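You operate a simulated robot arm through the tools that you are given. There is no shell and no other tool. Be economical: measure what you need, move in short steps, check, and stop when the job is done.

You are at the controls of a simulated robot arm. One attempt, no reset.

JOB
Shim the soft pump foot by what the gap gauge reads.
Fine: swing the gauge on, slacken the red lever, read, push in the sliding shim of that size, tighten the lever, swing the gauge away. Where these are worked on the way, their far stop is far enough and under half their travel is too little: gap gauge, red lever.

The check looks at the end state, three seconds after you hand in, the way a careful person would. Anything else that was tipped, shoved, dropped, spilled or broken makes it a failure.

ROBOT AND FRAMES
A 7-joint arm with a two-finger parallel gripper, fixed in place. Base frame: the origin is at the foot of the arm, x ahead of it, y to its left, z up. Units: cm, rad, N and s.
With the tool pointing down near the work surface it reaches from about 30 to 70 cm from the base axis. Its first joint turns from -1.152 to 1.152 rad. Payload 1.57 kg.
The TCP is the grasp point between the finger pads, 3 cm short of the fingertips. In the tool frame z runs along the fingers and y along their closing line. The gripper opens to 11 cm. The fingers are 2.4 cm wide and 1.2 cm thick; the gripper's body (4.8 by 11.2 cm) begins 7.8 cm behind the TCP.
Orientation is that of the tool frame in the base frame, as a unit quaternion [x, y, z, w]. With the fingers straight down and closing along the base's y, the tool's x points along the base's -x, its y along +y and its z along -z.

CONTROLS
- The arm moves only by the tool arm_command. Its argument "motion" is a list of rows, each an object (a shift or turn left out is 0, a gripper value left out holds the last) with "slide": the shift along the base's x, y, z in cm, a list of three; "rotation": the turn, a rotation vector about the base's x, y, z in rad, a list of three; "grip": the opening in per cent of the stroke, from 0 (shut) to 100 (fully open). In form: [{"slide": [x, y, z], "rotation": [ax, ay, az], "grip": grip}, ...]. A call has 1 to 20 rows; each row shifts and turns the commanded pose from where the row before left it. A row lasts 0.2 s, in which the tool goes at most 5 cm and 0.15 rad; a call with a longer step from one row to the next is refused whole, and so is a gripper value outside its range. A pose out of reach is approached as far as the arm can. The call stops where the force on the tool passes 90 N (or 10 N more than at its start, if that is more) or the arm is blocked; 0.2 s more then pass. Each finger travels about 10.8 cm/s and halts on what it meets, pressing with about 43 N; the grip force reading is that of the motor and also rises with nothing between the fingers. The clock runs only during rows and for 0.2 s after the last one: add rows that do not move to give the fingers time. It gives the time, the measured TCP pose, the force on the tool (base axes), the opening and the grip force at its end, in the units of the frame above (readings bear some noise), with the torque about the TCP (base axes, N m) and any sound that the robot's microphone picked up, and new pictures: "show" is both (left out), scene, wrist or none.
- Cameras (640 x 400 px; columns grow to the right, rows downward): "scene" is fixed at [15.57, -38.32, 141.12]; the picture's right is [0.85, -0.53, 0.00], its down [-0.26, -0.41, -0.88] and it looks along [0.47, 0.74, -0.48] (base axes); focal length 258 px, centre (320, 200). "wrist" rides on the gripper at [7, 1.6, -14.1] in the tool frame; the picture's right is [-0.23, 0.97, 0.00], its down [-0.86, -0.20, -0.48] and it looks along [-0.47, -0.11, 0.88] (tool axes); focal length 222 px, centre (320, 200). There is no depth. A picture from a camera that has moved, and an enlarged one, comes with that camera's place and axes in the base frame and with its lens.
- inspect(camera, box): a new picture of the part [left, top, right, bottom] of that camera's present view, enlarged. The clock stands still meanwhile.
- sign_off(): hands the job in; it is judged then, once.

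Go step by step. Nothing tells you positions but the pictures and the camera data: compare them with the known pose of the tool, close in by small moves and look again before you grip or let go. The budget is 120 turns and 200 pictures, counting those below and the enlarged ones. Unless the task says otherwise, let go and move clear before handing in, and close with one line.

The tools are called after "Emit:" as a command line: name --argument value ..., lists and objects as JSON in quotes. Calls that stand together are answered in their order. arm_command: Moves the arm, as the interface text tells. Its arguments: {"type":"object","properties":{"motion":{"type":"array","items":{"type":"object","properties":{"slide":{"type":"array","items":{"type":"number"}},"rotation":{"type":"array","items":{"type":"number"}},"grip":{"type":"number"}}}},"show":{"type":"string","enum":["both","scene","wrist","none"]}},"required":["motion"]} The other tools are called the same way: inspect (camera, box) takes an enlarged picture of a part of a camera's view; sign_off () hands the job in.

At the start:

```text
t: 0.0
tcp_pos: [35.84, 3.29, 128.83]
orientation: [-0.001, 1.0, 0.0, 0.0]
force: [-0.7, -0.7, -0.6]
ft_torque: [0.01, -0.02, 0.05]
opening: 11.01
grip_force: 0.0
```

scene: 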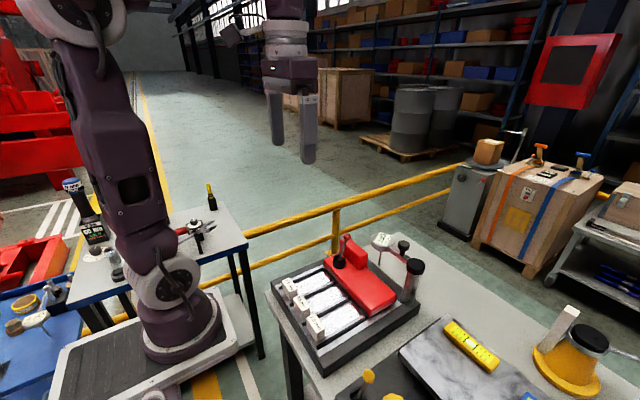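
wrist: 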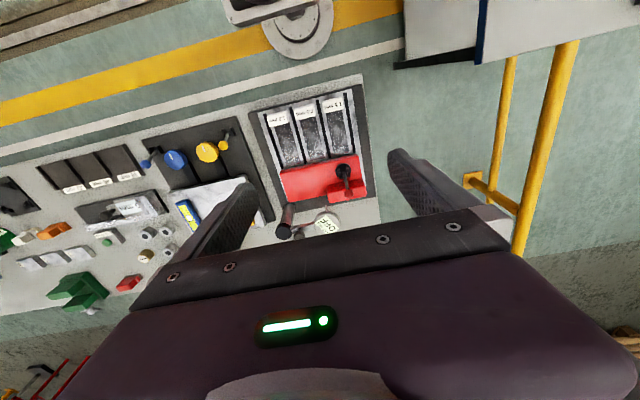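

I see a bench with a red pump foot, three white sliding shims, a red lever and a dial gauge on a swing arm. I'll enlarge that area in both views first.

Emit:
inspect --camera "scene" --box '[255, 220, 445, 380]'

Emit:
inspect --camera "wrist" --box '[230, 70, 390, 250]'

```text
2.50 times, centred on (350, 300) of scene
camera zoom: at [15.57, -38.32, 141.12], right [0.85, -0.53, 0.0], down [-0.26, -0.41, -0.88], along [0.47, 0.74, -0.48], focal length 645 px, centre (245, -50)
```

zoom: 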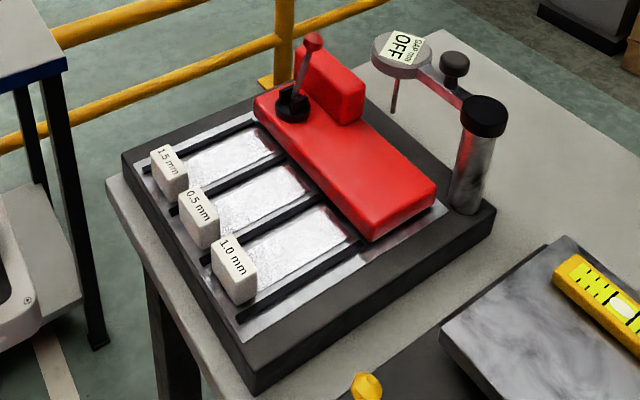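

```text
2.22 times, centred on (310, 160) of wrist
camera zoom: at [29.04, 4.98, 142.97], right [0.23, 0.97, 0.0], down [0.86, -0.2, 0.48], along [0.47, -0.11, -0.88], focal length 494 px, centre (342, 289)
```

zoom: 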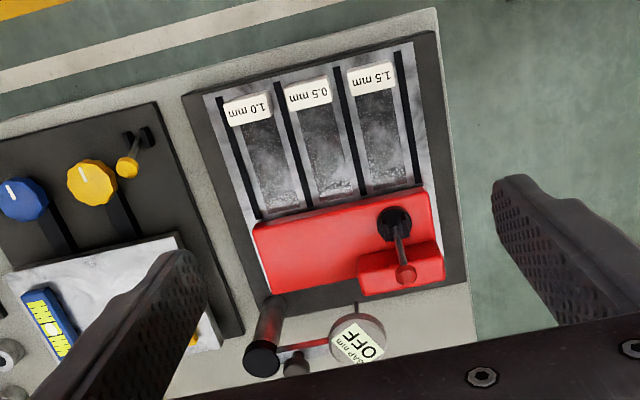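

The gauge post is at about (59.6, -11.4) with its dial at (59.4, -0.4, 98) and a knob at (59.2, -7.2, 100.8). The lever ball is at about (52.6, 6.1, 98.4) and the shim handles are near x 34.6, z 88.5. I'll move in above the gauge for a closer look.

Emit:
arm_command --motion '[{"slide": [3, -2, -3]}, {"slide": [3, -2, -3]}, {"slide": [3, -2, -3]}, {"slide": [3, -2, -3]}, {"slide": [2, -2, -2]}, {}]'

```text
t: 1.4
tcp_pos: [49.6, -6.79, 114.95]
orientation: [0.0, 1.0, -0.001, 0.0]
force: [-0.1, -0.6, 0.1]
ft_torque: [0.0, -0.02, -0.02]
opening: 10.97
grip_force: 0.0
camera wrist: at [42.77, -5.01, 129.16], right [0.23, 0.97, 0.0], down [0.85, -0.2, 0.48], along [0.47, -0.11, -0.88], focal length 222 px, centre (320, 200)
```

scene: 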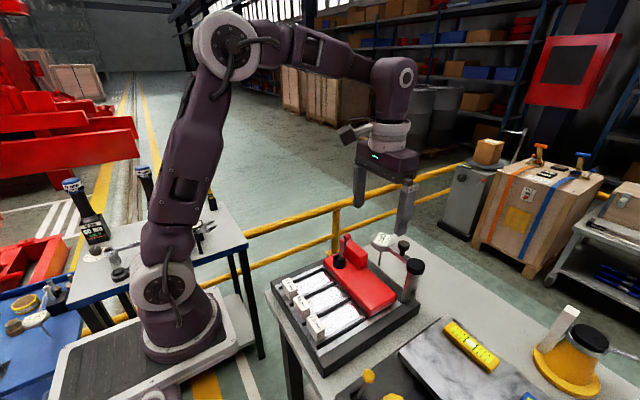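
wrist: 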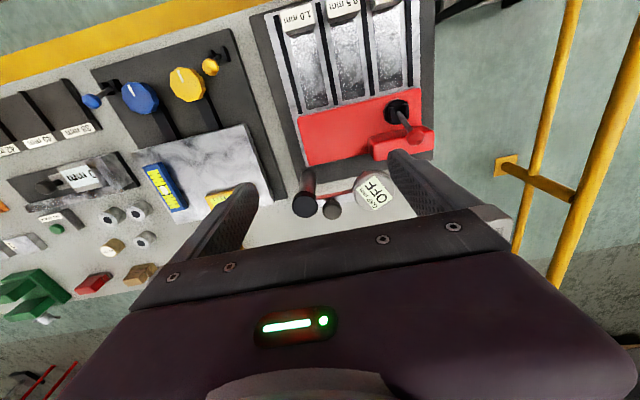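

Emit:
inspect --camera "wrist" --box '[280, 80, 440, 230]'

Emit:
inspect --camera "scene" --box '[315, 220, 435, 310]'

```text
2.67 times, centred on (360, 155) of wrist
camera zoom: at [42.77, -5.01, 129.16], right [0.23, 0.97, 0.0], down [0.85, -0.2, 0.48], along [0.47, -0.11, -0.88], focal length 592 px, centre (213, 320)
```

zoom: 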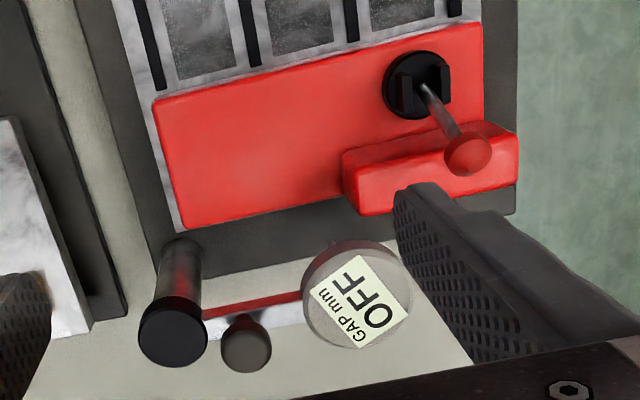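

```text
4.44 times, centred on (375, 265) of scene
camera zoom: at [15.57, -38.32, 141.12], right [0.85, -0.53, 0.0], down [-0.26, -0.41, -0.88], along [0.47, 0.74, -0.48], focal length 1146 px, centre (76, -89)
```

zoom: 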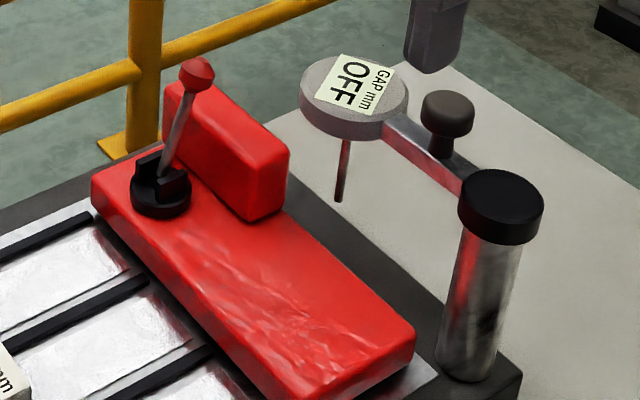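

The lever is hinged along y, so it tips in the x-z plane. The gauge knob stands on the arm at about (59.7, -7.1, 100.9). I'll turn the tool a quarter turn so the fingers straddle the knob along x, and stop above it.

Emit:
arm_command --motion '[{"slide": [1, 0, 0], "rotation": [0, 0, -0.1428]}, {"slide": [1, 0, 0], "rotation": [0, 0, -0.1428]}, {"slide": [1, 0, 0], "rotation": [0, 0, -0.1428]}, {"slide": [1, 0, 0], "rotation": [0, 0, -0.1428]}, {"slide": [1, 0, 0], "rotation": [0, 0, -0.1428]}, {"slide": [1, 0, 0], "rotation": [0, 0, -0.1428]}, {"slide": [1, 0, 0], "rotation": [0, 0, -0.1428]}, {"slide": [1, 0, 0], "rotation": [0, 0, -0.1428]}, {"slide": [1, 0, 0], "rotation": [0, 0, -0.1428]}, {"slide": [1, -0.3, -1.5], "rotation": [0, 0, -0.1428]}, {"slide": [0, 0, -1.5], "rotation": [0, 0, -0.1428], "grip": 55}, {}]'

```text
t: 4.0
tcp_pos: [59.98, -7.05, 111.8]
orientation: [0.708, 0.706, 0.0, 0.0]
force: [0.0, 0.1, 0.0]
ft_torque: [-0.01, 0.01, -0.02]
opening: 6.04
grip_force: 0.0
camera wrist: at [61.7, 0.06, 125.99], right [0.97, -0.23, 0.0], down [-0.2, -0.85, 0.48], along [-0.11, -0.47, -0.88], focal length 222 px, centre (320, 200)
```

scene: 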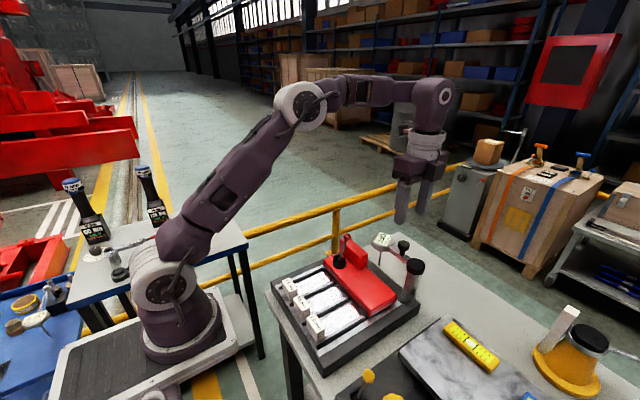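
wrist: 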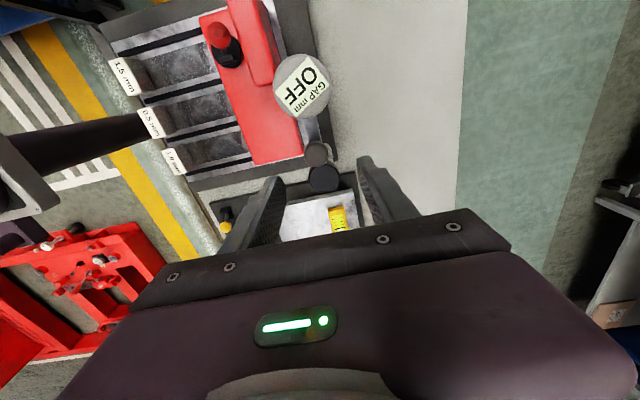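

The knob is confirmed at (59.7, -7.1) from this view as well. I'll go down over it and close.

Emit:
arm_command --motion '[{"slide": [-0.25, 0, -2.5]}, {"slide": [0, 0, -2.5]}, {"slide": [0, 0, -2.5]}, {"slide": [0, 0, -2]}, {}]'

```text
t: 5.2
tcp_pos: [59.75, -7.12, 102.34]
orientation: [0.707, 0.707, 0.0, 0.0]
force: [-0.3, 0.0, 1.3]
ft_torque: [-0.02, -0.04, -0.01]
opening: 6.02
grip_force: 0.0
camera wrist: at [61.42, -0.02, 116.48], right [0.97, -0.23, 0.0], down [-0.2, -0.86, 0.48], along [-0.11, -0.47, -0.88], focal length 222 px, centre (320, 200)
```

scene: 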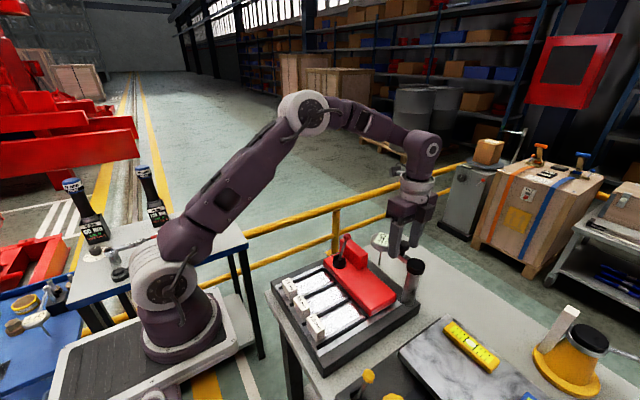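
wrist: 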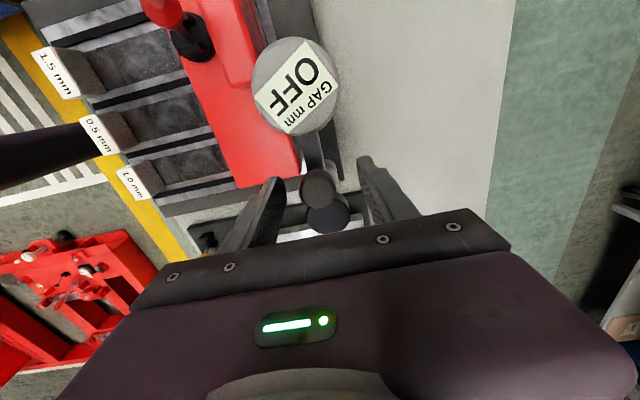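

The knob sits between the fingers. I'll lower slightly and grip it.

Emit:
arm_command --motion '[{"slide": [0, 0, -0.6]}, {"grip": 30}, {"grip": 10}, {"grip": 10}, {}]'

Emit:
inspect --camera "scene" --box '[355, 190, 455, 310]'

```text
t: 6.4
tcp_pos: [59.52, -6.98, 101.75]
orientation: [0.707, 0.707, -0.002, -0.002]
force: [-30.4, 1.4, 2.7]
ft_torque: [-0.1, 0.19, -0.09]
opening: 2.74
grip_force: 38.1
camera wrist: at [61.31, 0.01, 115.87], right [0.97, -0.23, -0.01], down [-0.2, -0.86, 0.48], along [-0.11, -0.47, -0.88], focal length 222 px, centre (320, 200)
```

scene: 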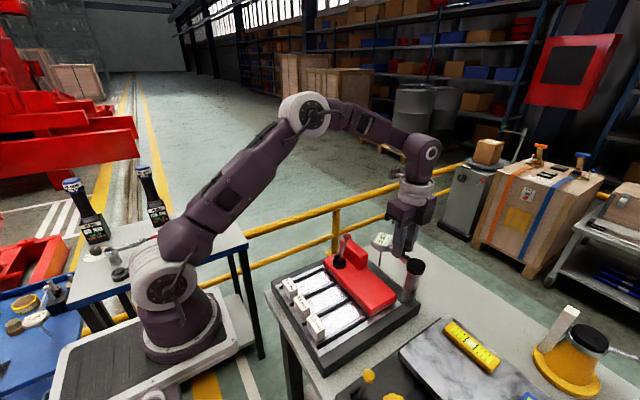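
wrist: 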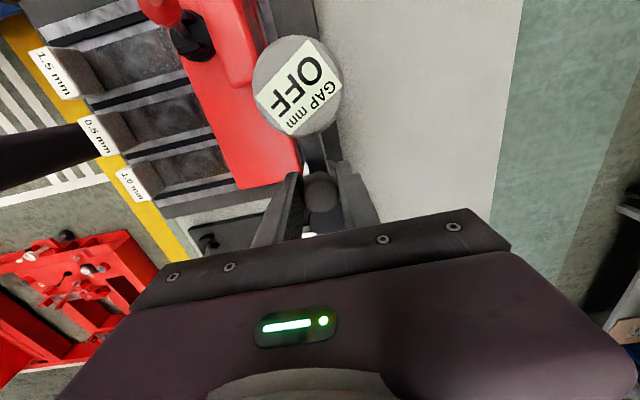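

```text
3.33 times, centred on (405, 250) of scene
camera zoom: at [15.48, -38.31, 141.14], right [0.85, -0.53, 0.0], down [-0.26, -0.41, -0.88], along [0.47, 0.74, -0.48], focal length 860 px, centre (37, 33)
```

zoom: 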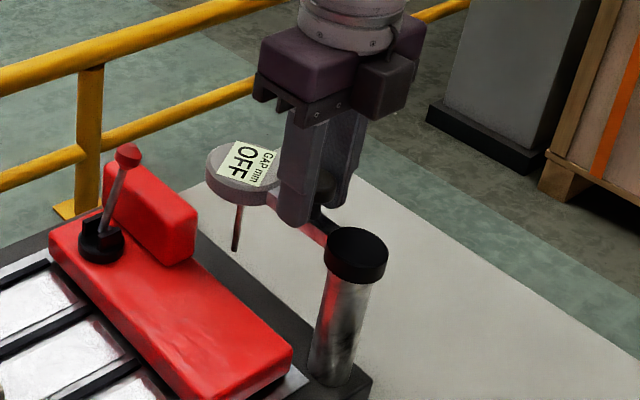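

The knob is gripped. I'll swing it counter-clockwise (toward -x) along its arc, turning the tool with it, in small steps.

Emit:
arm_command --motion '[{"slide": [-0.8, 0.04, 0], "rotation": [0, 0, 0.14]}, {"slide": [-0.59, -0.125, 0], "rotation": [0, 0, 0.14]}, {"slide": [-0.565, -0.206, 0], "rotation": [0, 0, 0.14]}, {"slide": [-0.531, -0.283, 0], "rotation": [0, 0, 0.14]}, {}]'

```text
t: 7.6
tcp_pos: [57.31, -7.45, 101.66]
orientation: [0.483, 0.876, 0.001, 0.0]
force: [8.1, 14.4, -3.1]
ft_torque: [0.22, 0.01, 0.52]
opening: 2.75
grip_force: 38.1
camera wrist: at [55.05, -0.67, 115.9], right [0.94, 0.33, 0.0], down [0.29, -0.83, 0.48], along [0.16, -0.45, -0.88], focal length 222 px, centre (320, 200)
```

scene: 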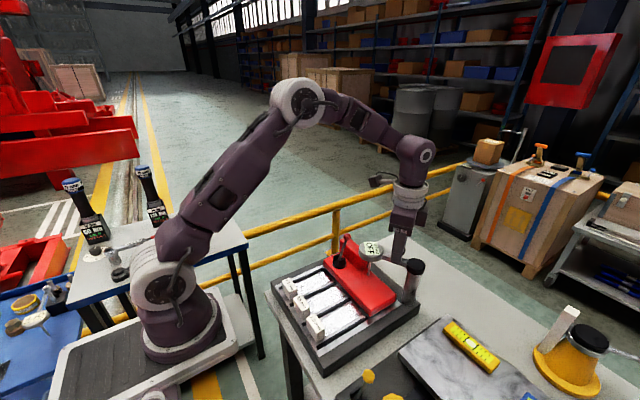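
wrist: 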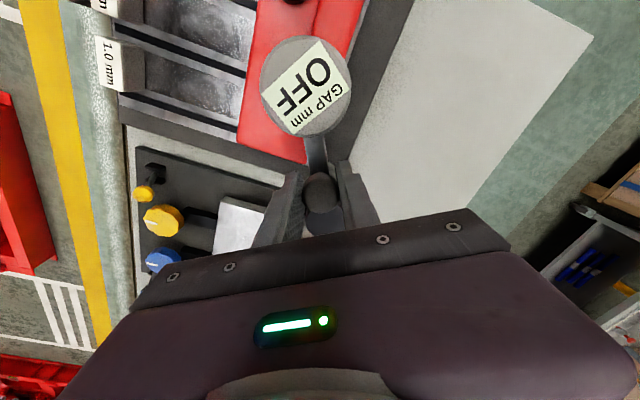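

The gauge is turning freely and the dial is coming over the foot. I'll continue along the arc.

Emit:
arm_command --motion '[{"slide": [-0.49, -0.26, 0], "rotation": [0, 0, 0.14]}, {"slide": [-0.437, -0.42, 0], "rotation": [0, 0, 0.14]}, {}]'

```text
t: 8.4
tcp_pos: [56.37, -8.35, 101.74]
orientation: [0.356, 0.934, 0.0, 0.0]
force: [4.8, 6.7, 1.0]
ft_torque: [-0.01, -0.12, 0.37]
opening: 2.72
grip_force: 37.7
camera wrist: at [52.25, -2.33, 115.89], right [0.82, 0.57, 0.0], down [0.5, -0.72, 0.48], along [0.28, -0.39, -0.88], focal length 222 px, centre (320, 200)
```

scene: 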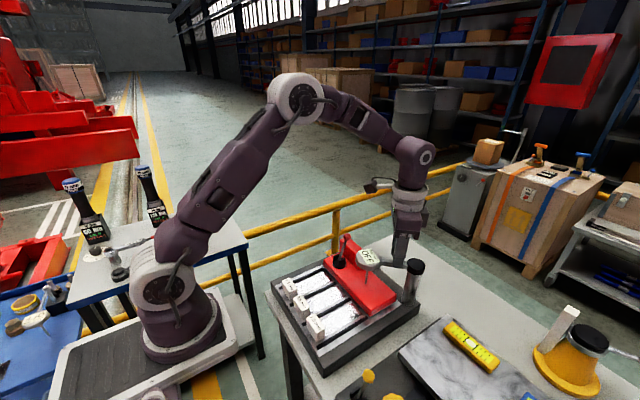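
wrist: 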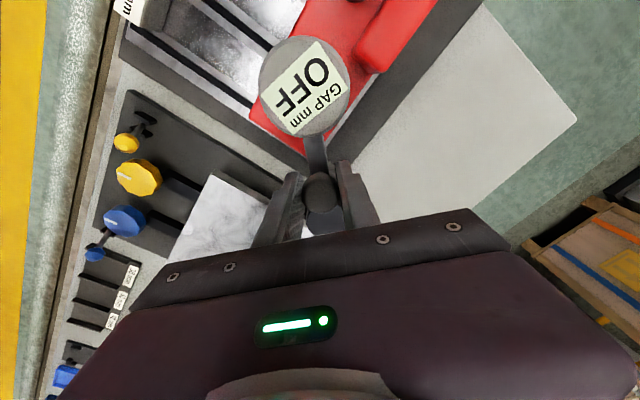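

Still reads OFF with no stop met. I'll go on in small steps until the force rises.

Emit:
arm_command --motion '[{"slide": [-0.37, -0.46, 0], "rotation": [0, 0, 0.14]}, {}]'

Emit:
inspect --camera "scene" --box '[315, 220, 435, 310]'

```text
t: 9.0
tcp_pos: [56.0, -8.81, 101.8]
orientation: [0.292, 0.956, -0.001, -0.001]
force: [-3.1, 1.8, 2.3]
ft_torque: [0.03, 0.01, 0.08]
opening: 2.73
grip_force: 37.9
camera wrist: at [51.09, -3.44, 115.9], right [0.73, 0.68, 0.0], down [0.6, -0.64, 0.48], along [0.33, -0.35, -0.88], focal length 222 px, centre (320, 200)
```

scene: 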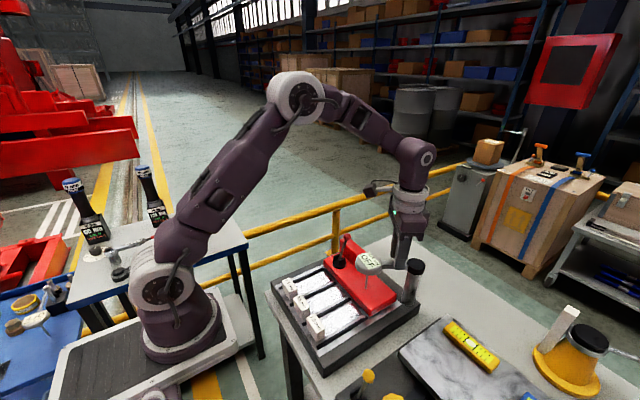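
wrist: 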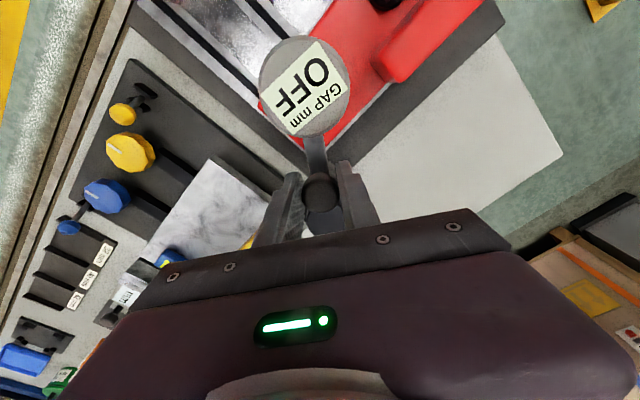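

```text
4.44 times, centred on (375, 265) of scene
camera zoom: at [15.56, -38.31, 141.13], right [0.85, -0.53, 0.0], down [-0.26, -0.41, -0.88], along [0.47, 0.74, -0.48], focal length 1146 px, centre (76, -89)
```

zoom: 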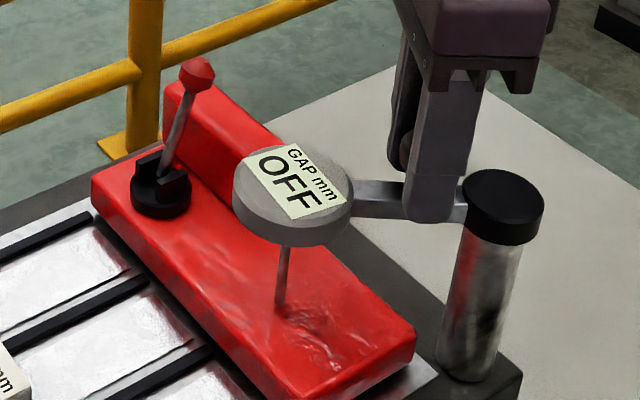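

The probe is over the foot but the dial is not on yet. I'll take further arc steps.

Emit:
arm_command --motion '[{"slide": [-0.3, -0.52, 0], "rotation": [0, 0, 0.14]}, {}]'

```text
t: 9.6
tcp_pos: [55.57, -9.31, 101.64]
orientation: [0.223, 0.975, -0.001, -0.001]
force: [-9.2, -1.2, 9.0]
ft_torque: [0.07, 0.45, -0.13]
opening: 2.7
grip_force: 37.8
camera wrist: at [50.07, -4.67, 115.89], right [0.63, 0.78, 0.0], down [0.68, -0.55, 0.48], along [0.37, -0.3, -0.88], focal length 222 px, centre (320, 200)
```

scene: 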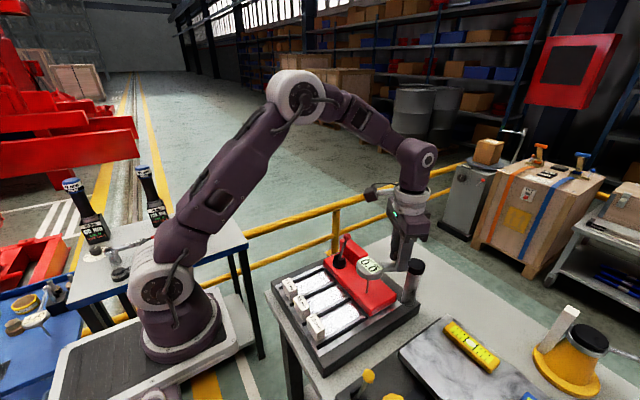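
wrist: 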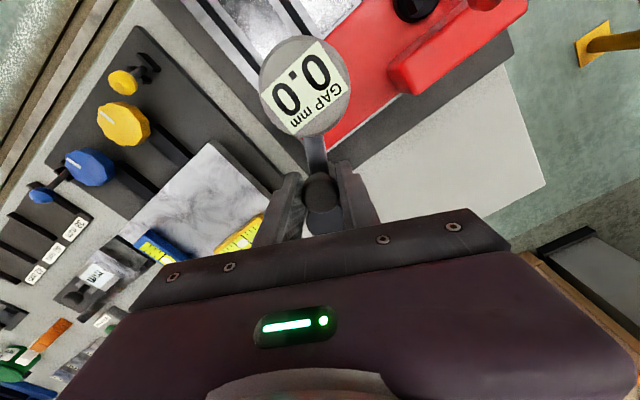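

The gauge is on and reads 0.0, which fits a tight lever. One more small nudge will tell whether it is at its stop.

Emit:
arm_command --motion '[{"slide": [-0.15, -0.4, 0], "rotation": [0, 0, 0.1]}, {}]' --show "wrist"

```text
t: 10.2
tcp_pos: [55.55, -9.53, 101.77]
orientation: [0.173, 0.985, 0.002, 0.001]
force: [6.0, 14.7, 0.8]
ft_torque: [0.27, -0.47, -0.17]
opening: 2.72
grip_force: 37.6
camera wrist: at [49.61, -5.47, 115.87], right [0.55, 0.84, 0.0], down [0.73, -0.48, 0.48], along [0.4, -0.26, -0.88], focal length 222 px, centre (320, 200)
```

wrist: 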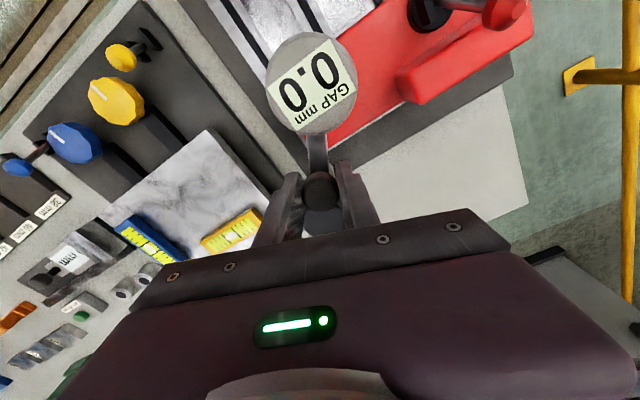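

The arm has reached its stop, as it no longer turns with the gripper. I'll let go, rise, straighten the tool and move behind the lever.

Emit:
arm_command --motion '[{"slide": [0.05, 0.15, 0], "grip": 40}, {"grip": 60}, {"grip": 60}, {"slide": [0, 0, 2]}, {"slide": [0, 0, 4]}, {"slide": [0, 0, 4]}, {"slide": [0, 3, 0], "rotation": [0, 0, 0.12], "grip": 0}, {"slide": [0, 3, 0], "rotation": [0, 0, 0.12]}, {"slide": [0, 3, 0], "rotation": [0, 0, 0.11]}, {"slide": [0, 3, 0]}, {"slide": [0.3, 3.3, 0]}, {}]'

Emit:
inspect --camera "scene" --box '[315, 220, 435, 310]'

```text
t: 12.8
tcp_pos: [55.63, 5.7, 111.54]
orientation: [0.0, 1.0, 0.0, 0.0]
force: [0.6, -0.2, -0.6]
ft_torque: [0.02, 0.04, 0.01]
opening: 0.0
grip_force: 21.3
camera wrist: at [48.88, 7.43, 125.77], right [0.23, 0.97, 0.0], down [0.85, -0.2, 0.48], along [0.47, -0.11, -0.88], focal length 222 px, centre (320, 200)
```

scene: 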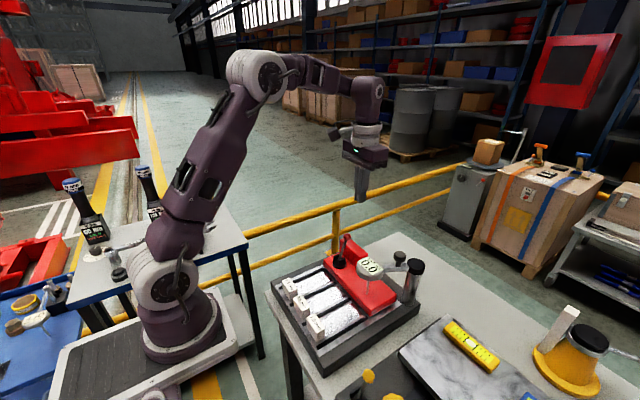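
wrist: 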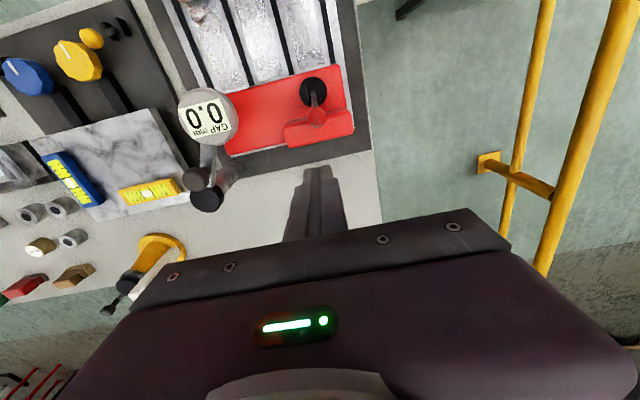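

```text
4.44 times, centred on (375, 265) of scene
camera zoom: at [15.57, -38.32, 141.12], right [0.85, -0.53, 0.0], down [-0.26, -0.41, -0.88], along [0.47, 0.74, -0.48], focal length 1146 px, centre (76, -89)
```

zoom: 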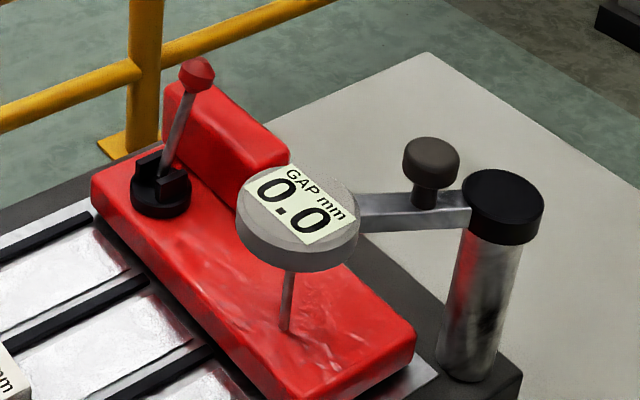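

The gauge stays on reading 0.0, and the lever ball is confirmed at (52.6, 6.1, 98.4). I'll descend on its +x side with shut fingers and push it toward -x.

Emit:
arm_command --motion '[{"slide": [0.1, 0.4, -4]}, {"slide": [0, 0, -4]}, {"slide": [0, 0, -3]}, {"slide": [-1, 0, 0]}, {"slide": [-1, 0, 0]}, {"slide": [-1, 0, 0]}, {"slide": [-1, 0, 0]}, {"slide": [-1, 0, 0]}, {}]'

Emit:
inspect --camera "scene" --box '[315, 200, 435, 310]'

```text
t: 14.8
tcp_pos: [50.87, 6.22, 100.61]
orientation: [0.0, 1.0, 0.0, 0.001]
force: [-0.2, -0.1, 0.1]
ft_torque: [-0.02, -0.05, -0.03]
opening: 0.0
grip_force: 21.1
camera wrist: at [43.92, 7.87, 114.82], right [0.23, 0.97, 0.0], down [0.86, -0.2, 0.48], along [0.47, -0.11, -0.88], focal length 222 px, centre (320, 200)
```

scene: 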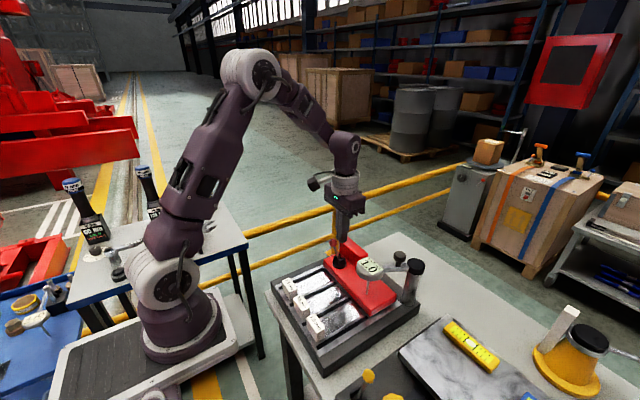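
wrist: 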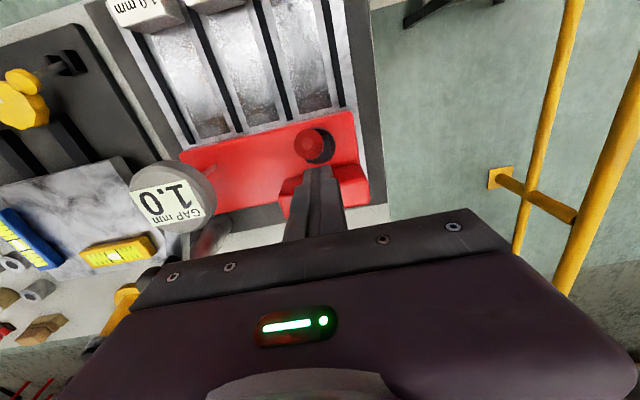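

```text
3.64 times, centred on (375, 255) of scene
camera zoom: at [15.57, -38.32, 141.12], right [0.85, -0.53, 0.0], down [-0.26, -0.41, -0.88], along [0.47, 0.74, -0.48], focal length 938 px, centre (120, 0)
```

zoom: 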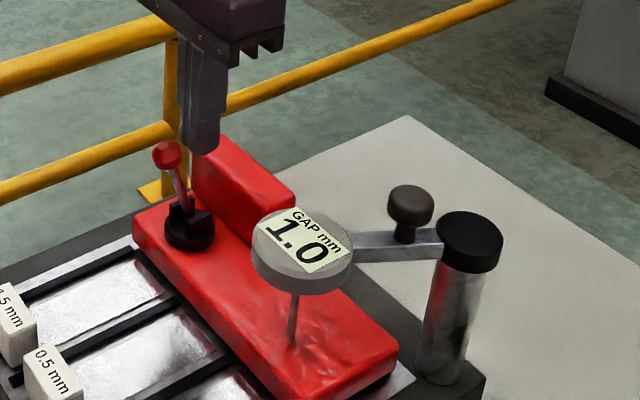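

The gauge now reads 1.0, but the lever may not be fully slack yet. I'll keep pushing to its far stop before trusting that figure.

Emit:
arm_command --motion '[{"slide": [-1, 0, -0.2]}, {"slide": [-1, 0, -0.4]}, {"slide": [-1, 0, -0.5]}, {}]'

Emit:
inspect --camera "scene" --box '[315, 200, 435, 310]'

```text
t: 15.6
tcp_pos: [49.94, 6.21, 100.48]
orientation: [-0.001, 1.0, 0.005, 0.031]
force: [21.5, -2.2, 2.4]
ft_torque: [-0.07, -0.5, 0.06]
opening: 0.0
grip_force: 21.5
stopped in row 3: the force on the tool passed its limit at 98 N (the readings are from after the stop); the commanded pose is now the measured one
camera wrist: at [42.23, 7.85, 114.29], right [0.23, 0.97, 0.02], down [0.82, -0.2, 0.53], along [0.52, -0.1, -0.85], focal length 222 px, centre (320, 200)
```

scene: 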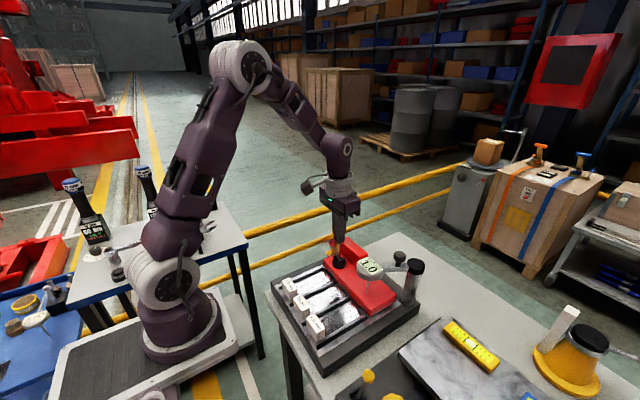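
wrist: 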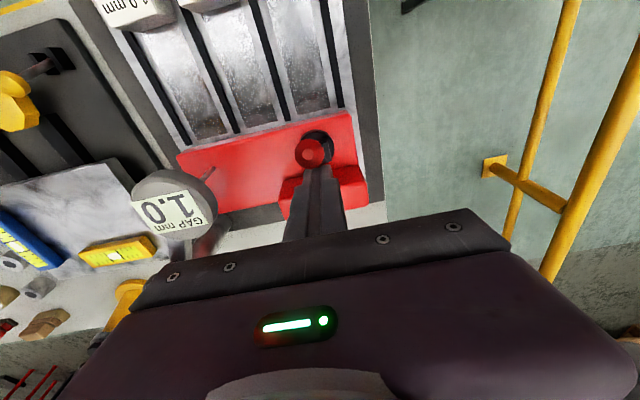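

```text
3.64 times, centred on (375, 255) of scene
camera zoom: at [15.63, -38.32, 141.11], right [0.85, -0.53, 0.0], down [-0.26, -0.41, -0.88], along [0.47, 0.74, -0.48], focal length 938 px, centre (120, 0)
```

zoom: 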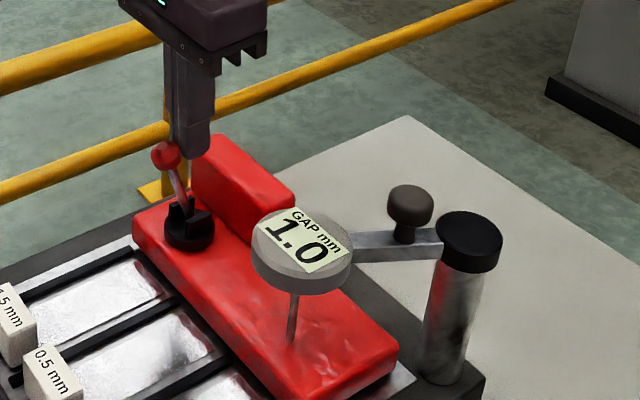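

The lever is at its stop and the gauge reads a steady 1.0, so the 1.0 mm shim is the one. I'll back off, square the tool up and go to look at that shim's handle.

Emit:
arm_command --motion '[{"slide": [1.5, 0, 0], "rotation": [0, 0.031, 0]}, {"slide": [0, 0, 4], "rotation": [0, 0.031, 0]}, {"slide": [0, 0, 4]}, {"slide": [-4, -2, 0], "grip": 60}, {"slide": [-4, -2, 0]}, {"slide": [-4, -3, 0]}, {"slide": [-4, -3, 0]}, {"slide": [-1.5, -2, 0]}, {}]'

Emit:
inspect --camera "scene" --box '[255, 230, 435, 380]'

```text
t: 17.6
tcp_pos: [33.57, -5.88, 108.54]
orientation: [0.0, 1.0, 0.004, -0.006]
force: [0.5, -0.5, 0.3]
ft_torque: [0.04, -0.03, -0.01]
opening: 6.61
grip_force: 0.1
camera wrist: at [26.82, -4.26, 122.83], right [0.23, 0.97, 0.0], down [0.86, -0.2, 0.47], along [0.46, -0.1, -0.88], focal length 222 px, centre (320, 200)
```

scene: 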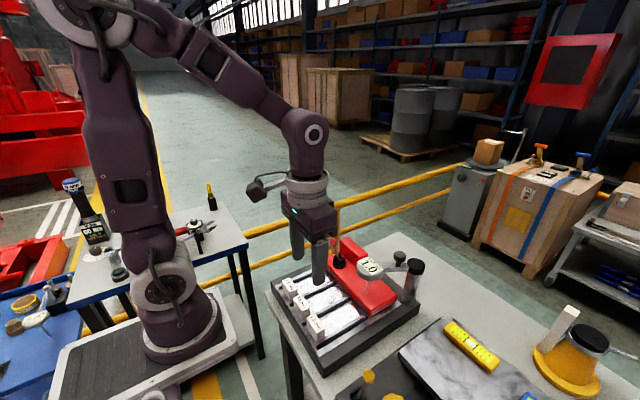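
wrist: 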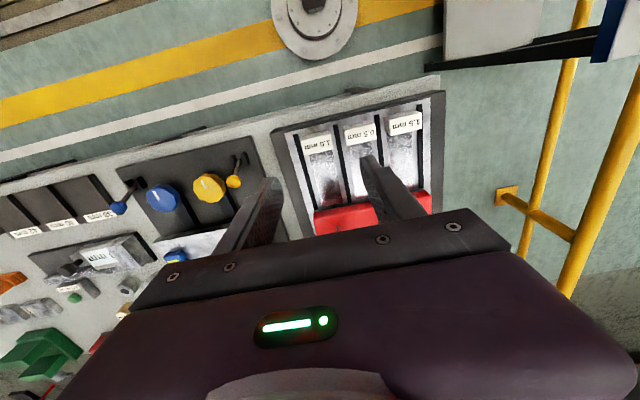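

```text
2.67 times, centred on (345, 305) of scene
camera zoom: at [15.57, -38.32, 141.12], right [0.85, -0.53, 0.0], down [-0.26, -0.41, -0.88], along [0.47, 0.74, -0.48], focal length 688 px, centre (253, -80)
```

zoom: 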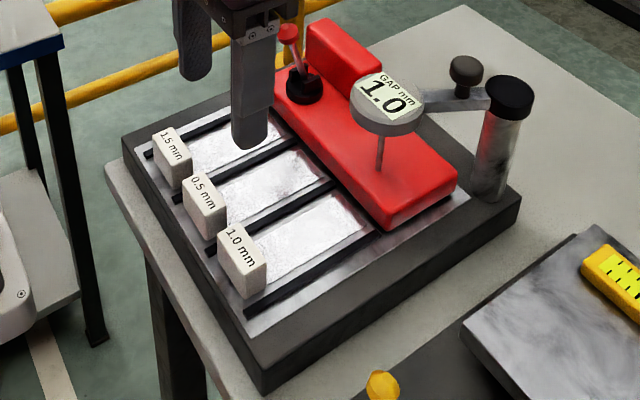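

I'll enlarge the wrist view to fix the 1.0 handle's position.

Emit:
inspect --camera "wrist" --box '[265, 90, 445, 220]'

Emit:
inspect --camera "scene" --box '[275, 270, 345, 350]'

```text
3.08 times, centred on (355, 155) of wrist
camera zoom: at [26.82, -4.26, 122.83], right [0.23, 0.97, 0.0], down [0.86, -0.2, 0.47], along [0.46, -0.1, -0.88], focal length 684 px, centre (212, 338)
```

zoom: 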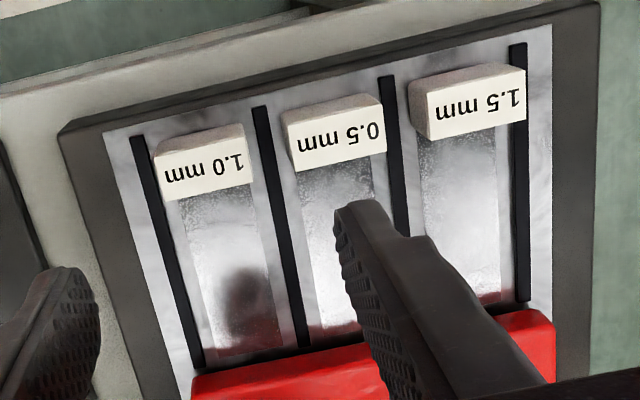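

```text
5.00 times, centred on (310, 310) of scene
camera zoom: at [15.57, -38.32, 141.12], right [0.85, -0.53, 0.0], down [-0.26, -0.41, -0.88], along [0.47, 0.74, -0.48], focal length 1289 px, centre (370, -350)
```

zoom: 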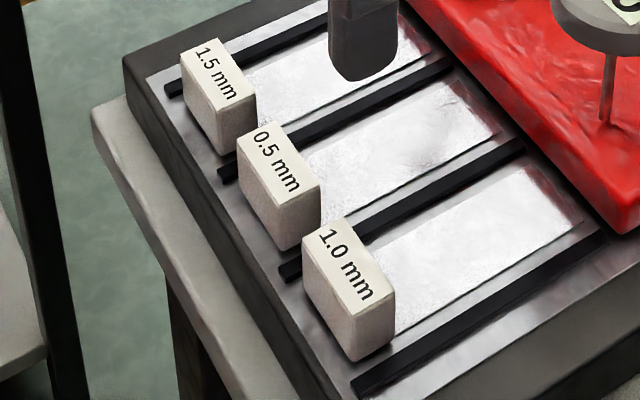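

The 1.0 handle top is at about (34.7, -6.2, 89.7) and its body is about 4.4 cm wide. I'll shut the fingers and go down on its -x side, so I can push it along +x without touching its neighbour.

Emit:
arm_command --motion '[{"slide": [-1.2, -0.3, 0], "grip": 0}, {"slide": [-1, 0, -2]}, {"slide": [0, 0, -4]}, {"slide": [0, 0, -4]}, {"slide": [0, 0, -3.5]}, {}]'

Emit:
inspect --camera "scene" --box '[265, 220, 385, 350]'

```text
t: 19.0
tcp_pos: [31.23, -6.1, 95.03]
orientation: [-0.001, 1.0, 0.003, -0.004]
force: [-1.2, 0.2, 0.2]
ft_torque: [0.03, 0.03, 0.01]
opening: 0.02
grip_force: 20.8
camera wrist: at [24.55, -4.45, 109.3], right [0.23, 0.97, 0.0], down [0.86, -0.2, 0.47], along [0.46, -0.1, -0.88], focal length 222 px, centre (320, 200)
```

scene: 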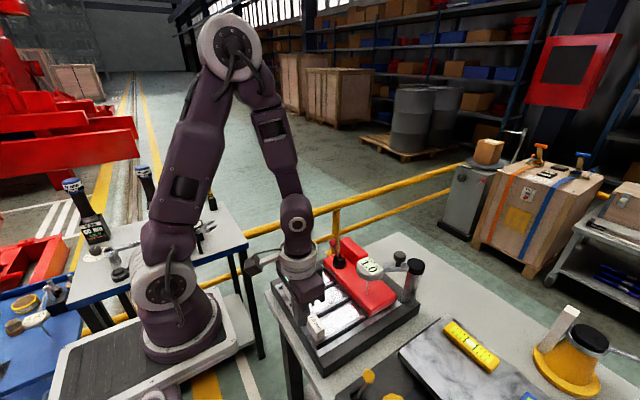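
wrist: 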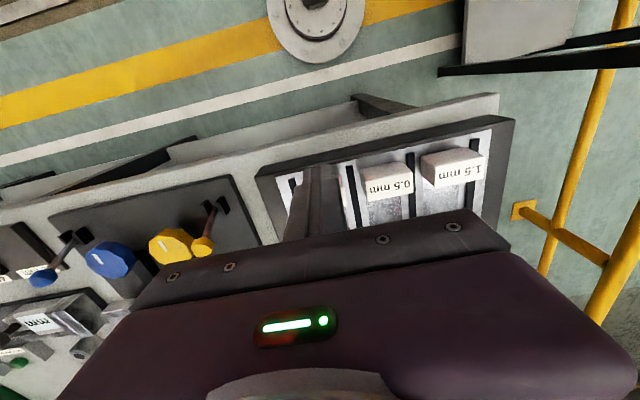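

```text
3.08 times, centred on (325, 285) of scene
camera zoom: at [15.57, -38.32, 141.12], right [0.85, -0.53, 0.0], down [-0.26, -0.41, -0.88], along [0.47, 0.74, -0.48], focal length 794 px, centre (305, -62)
```

zoom: 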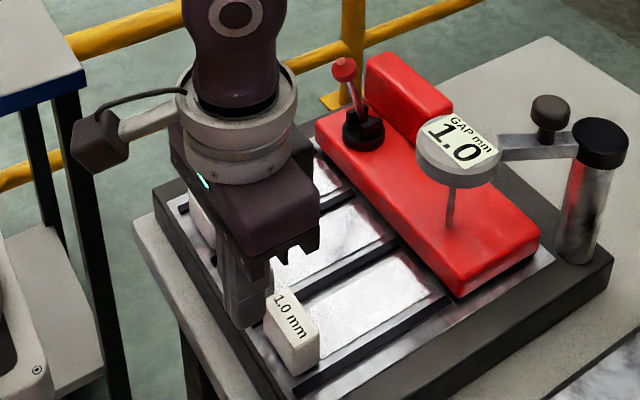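

The fingers are behind the handle. I'll lower in two steps watching for contact, then begin the push.

Emit:
arm_command --motion '[{"slide": [0, -0.1, -2.3]}, {"slide": [0, 0, -2]}, {"slide": [0.8, 0, 0]}, {"slide": [0.8, 0, 0]}, {"slide": [0.8, 0, 0]}, {"slide": [0.8, 0, 0]}, {}]'

Emit:
inspect --camera "scene" --box '[265, 220, 385, 350]'

```text
t: 20.6
tcp_pos: [34.64, -6.32, 90.72]
orientation: [0.0, 1.0, 0.003, -0.005]
force: [0.3, 0.6, -0.2]
ft_torque: [0.02, -0.03, -0.01]
opening: 0.02
grip_force: 21.2
camera wrist: at [27.9, -4.54, 104.84], right [0.23, 0.97, 0.0], down [0.86, -0.2, 0.47], along [0.46, -0.1, -0.88], focal length 222 px, centre (320, 200)
```

scene: 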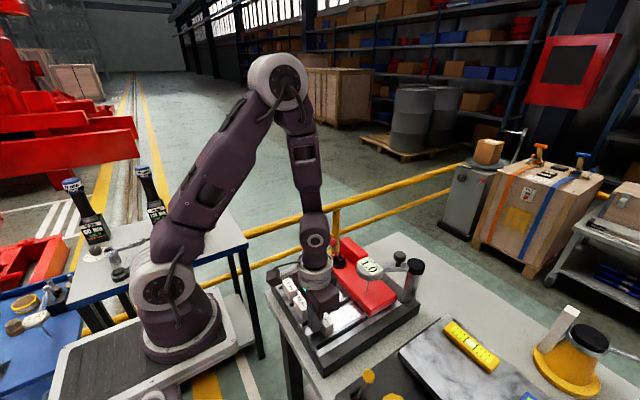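
wrist: 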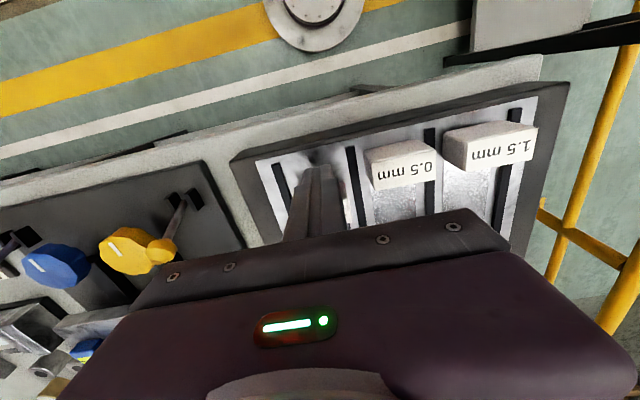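

```text
3.08 times, centred on (325, 285) of scene
camera zoom: at [15.57, -38.32, 141.12], right [0.85, -0.53, 0.0], down [-0.26, -0.41, -0.88], along [0.47, 0.74, -0.48], focal length 794 px, centre (305, -62)
```

zoom: 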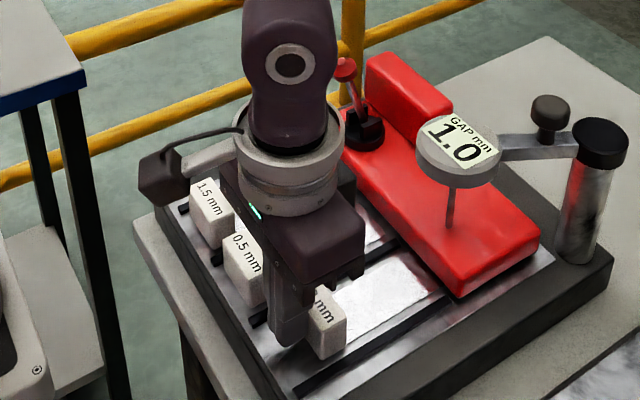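

The handle is sliding freely. I'll continue along +x.

Emit:
arm_command --motion '[{"slide": [0.8, 0, 0]}, {"slide": [0.8, 0, 0]}, {"slide": [0.8, 0, 0]}, {"slide": [0.8, 0, 0]}, {"slide": [0.8, 0, 0]}, {"slide": [0.8, 0, 0]}, {}]'

Emit:
inspect --camera "scene" --box '[285, 220, 405, 350]'

```text
t: 21.9
tcp_pos: [36.91, -6.18, 90.52]
orientation: [0.004, 0.999, 0.008, -0.03]
force: [-21.6, -2.2, -5.3]
ft_torque: [0.07, 0.2, 0.01]
opening: 0.0
grip_force: 21.5
stopped in row 6: the force on the tool passed its limit at 96 N (the readings are from after the stop); the commanded pose is now the measured one
camera wrist: at [30.92, -4.58, 105.1], right [0.23, 0.97, 0.0], down [0.88, -0.21, 0.42], along [0.41, -0.1, -0.91], focal length 222 px, centre (320, 200)
```

scene: 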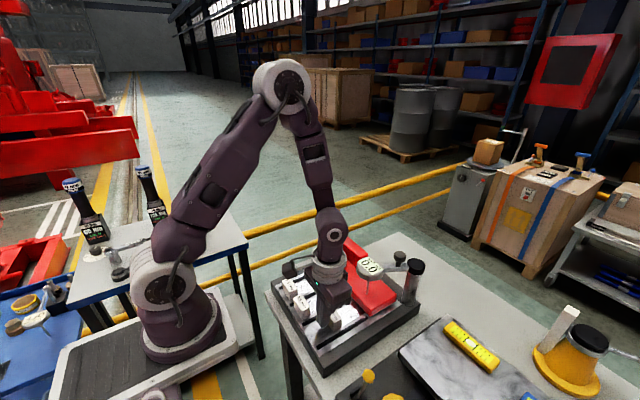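
wrist: 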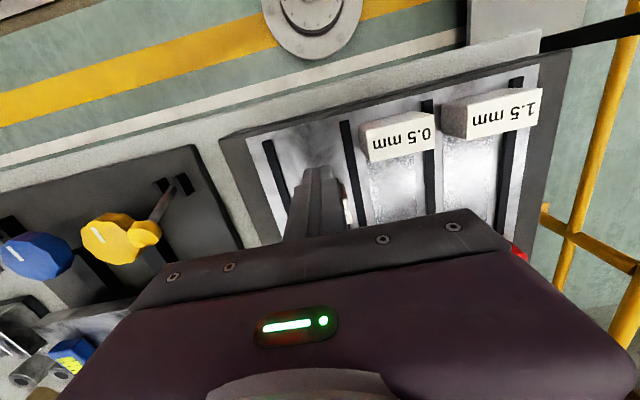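

```text
3.08 times, centred on (345, 285) of scene
camera zoom: at [15.53, -38.33, 141.13], right [0.85, -0.53, 0.0], down [-0.26, -0.41, -0.88], along [0.47, 0.74, -0.48], focal length 794 px, centre (243, -62)
```

zoom: 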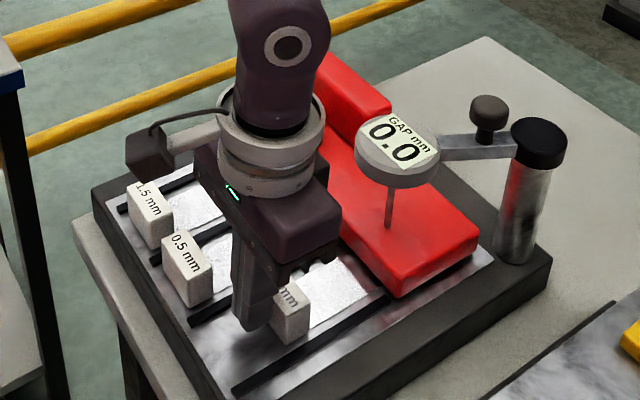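

The shim reached its stop and the gauge fell to 0.0, so the gap is filled. I'll back off, rise, square up and move to the -x side of the lever.

Emit:
arm_command --motion '[{"slide": [-1.2, 0, 0], "rotation": [0, -0.03, 0]}, {"slide": [0, 0, 4], "rotation": [0, -0.03, 0]}, {"slide": [0, 0, 5]}, {"slide": [0, 0, 5]}, {"slide": [0, 0, 5]}, {"slide": [1.5, 4, 0]}, {"slide": [2, 4, 0]}, {"slide": [2, 4.3, 0]}, {"slide": [1, 0, 0]}, {}]'

Emit:
inspect --camera "scene" --box '[265, 220, 435, 370]'

```text
t: 24.1
tcp_pos: [42.67, 6.15, 109.61]
orientation: [0.003, 1.0, 0.007, 0.004]
force: [-0.5, 0.0, -0.2]
ft_torque: [0.02, -0.04, 0.01]
opening: 0.0
grip_force: 20.8
camera wrist: at [35.69, 7.74, 123.74], right [0.23, 0.97, 0.02], down [0.85, -0.21, 0.48], along [0.47, -0.1, -0.88], focal length 222 px, centre (320, 200)
```

scene: 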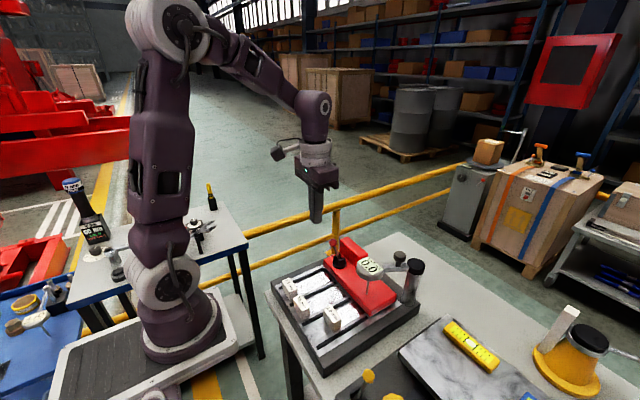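
wrist: 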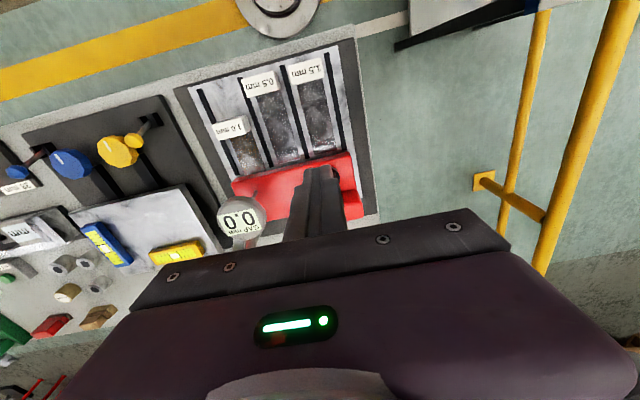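

```text
2.67 times, centred on (350, 295) of scene
camera zoom: at [15.57, -38.32, 141.12], right [0.85, -0.53, 0.0], down [-0.26, -0.41, -0.88], along [0.47, 0.74, -0.48], focal length 688 px, centre (240, -53)
```

zoom: 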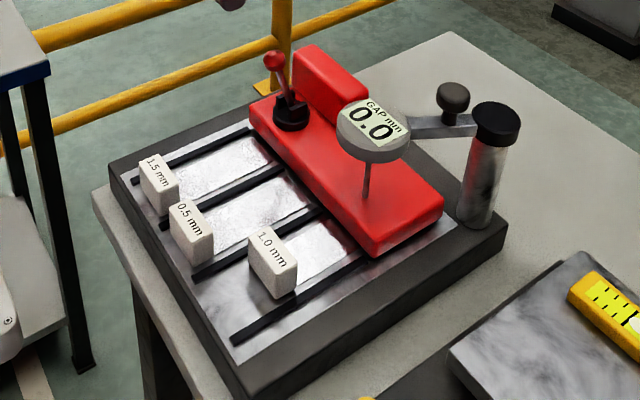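

The 1.0 shim is in and the others are untouched. The lever ball is at about (47.6, 6.1, 98.3), so I'll go down on its -x side and push it to +x until it stops.

Emit:
arm_command --motion '[{"slide": [0, 0, -4.6]}, {"slide": [0, 0, -4.6]}, {"slide": [1, 0, 0]}, {"slide": [1, 0, 0]}, {"slide": [1, 0, 0]}, {"slide": [1, 0, 0]}, {"slide": [1, 0, 0]}, {"slide": [1, 0, 0]}, {"slide": [1, 0, 0]}, {"slide": [1, 0, 0]}, {"slide": [0.7, 0, 0]}, {"slide": [0.7, 0, 0]}, {"slide": [0.7, 0, 0]}, {}]'

Emit:
inspect --camera "scene" --box '[315, 200, 435, 310]'

```text
t: 26.7
tcp_pos: [50.43, 6.1, 100.01]
orientation: [0.002, 1.0, 0.004, -0.019]
force: [-28.3, 1.6, 3.2]
ft_torque: [-0.17, 0.51, -0.03]
opening: 0.01
grip_force: 21.4
stopped in row 13: the force on the tool passed its limit at 98 N (the readings are from after the stop); the commanded pose is now the measured one
camera wrist: at [44.04, 7.78, 114.47], right [0.23, 0.97, 0.0], down [0.87, -0.21, 0.44], along [0.43, -0.1, -0.9], focal length 222 px, centre (320, 200)
```

scene: 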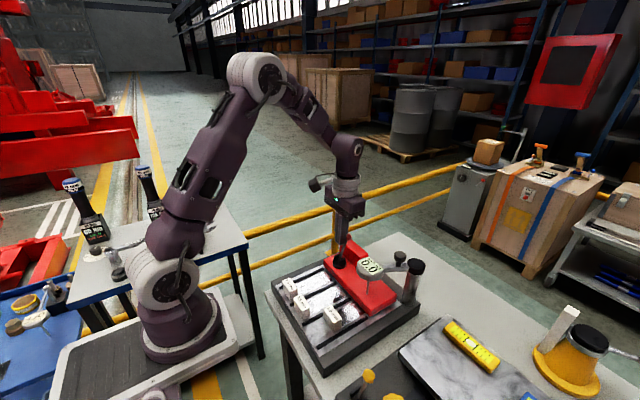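
wrist: 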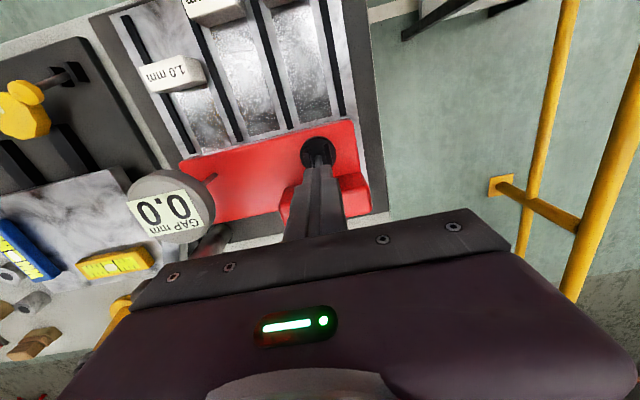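

```text
3.64 times, centred on (375, 255) of scene
camera zoom: at [15.49, -38.31, 141.14], right [0.85, -0.53, 0.0], down [-0.26, -0.41, -0.88], along [0.47, 0.74, -0.48], focal length 938 px, centre (120, 0)
```

zoom: 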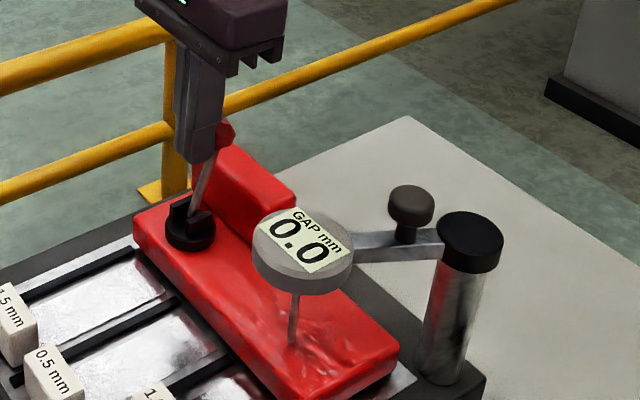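

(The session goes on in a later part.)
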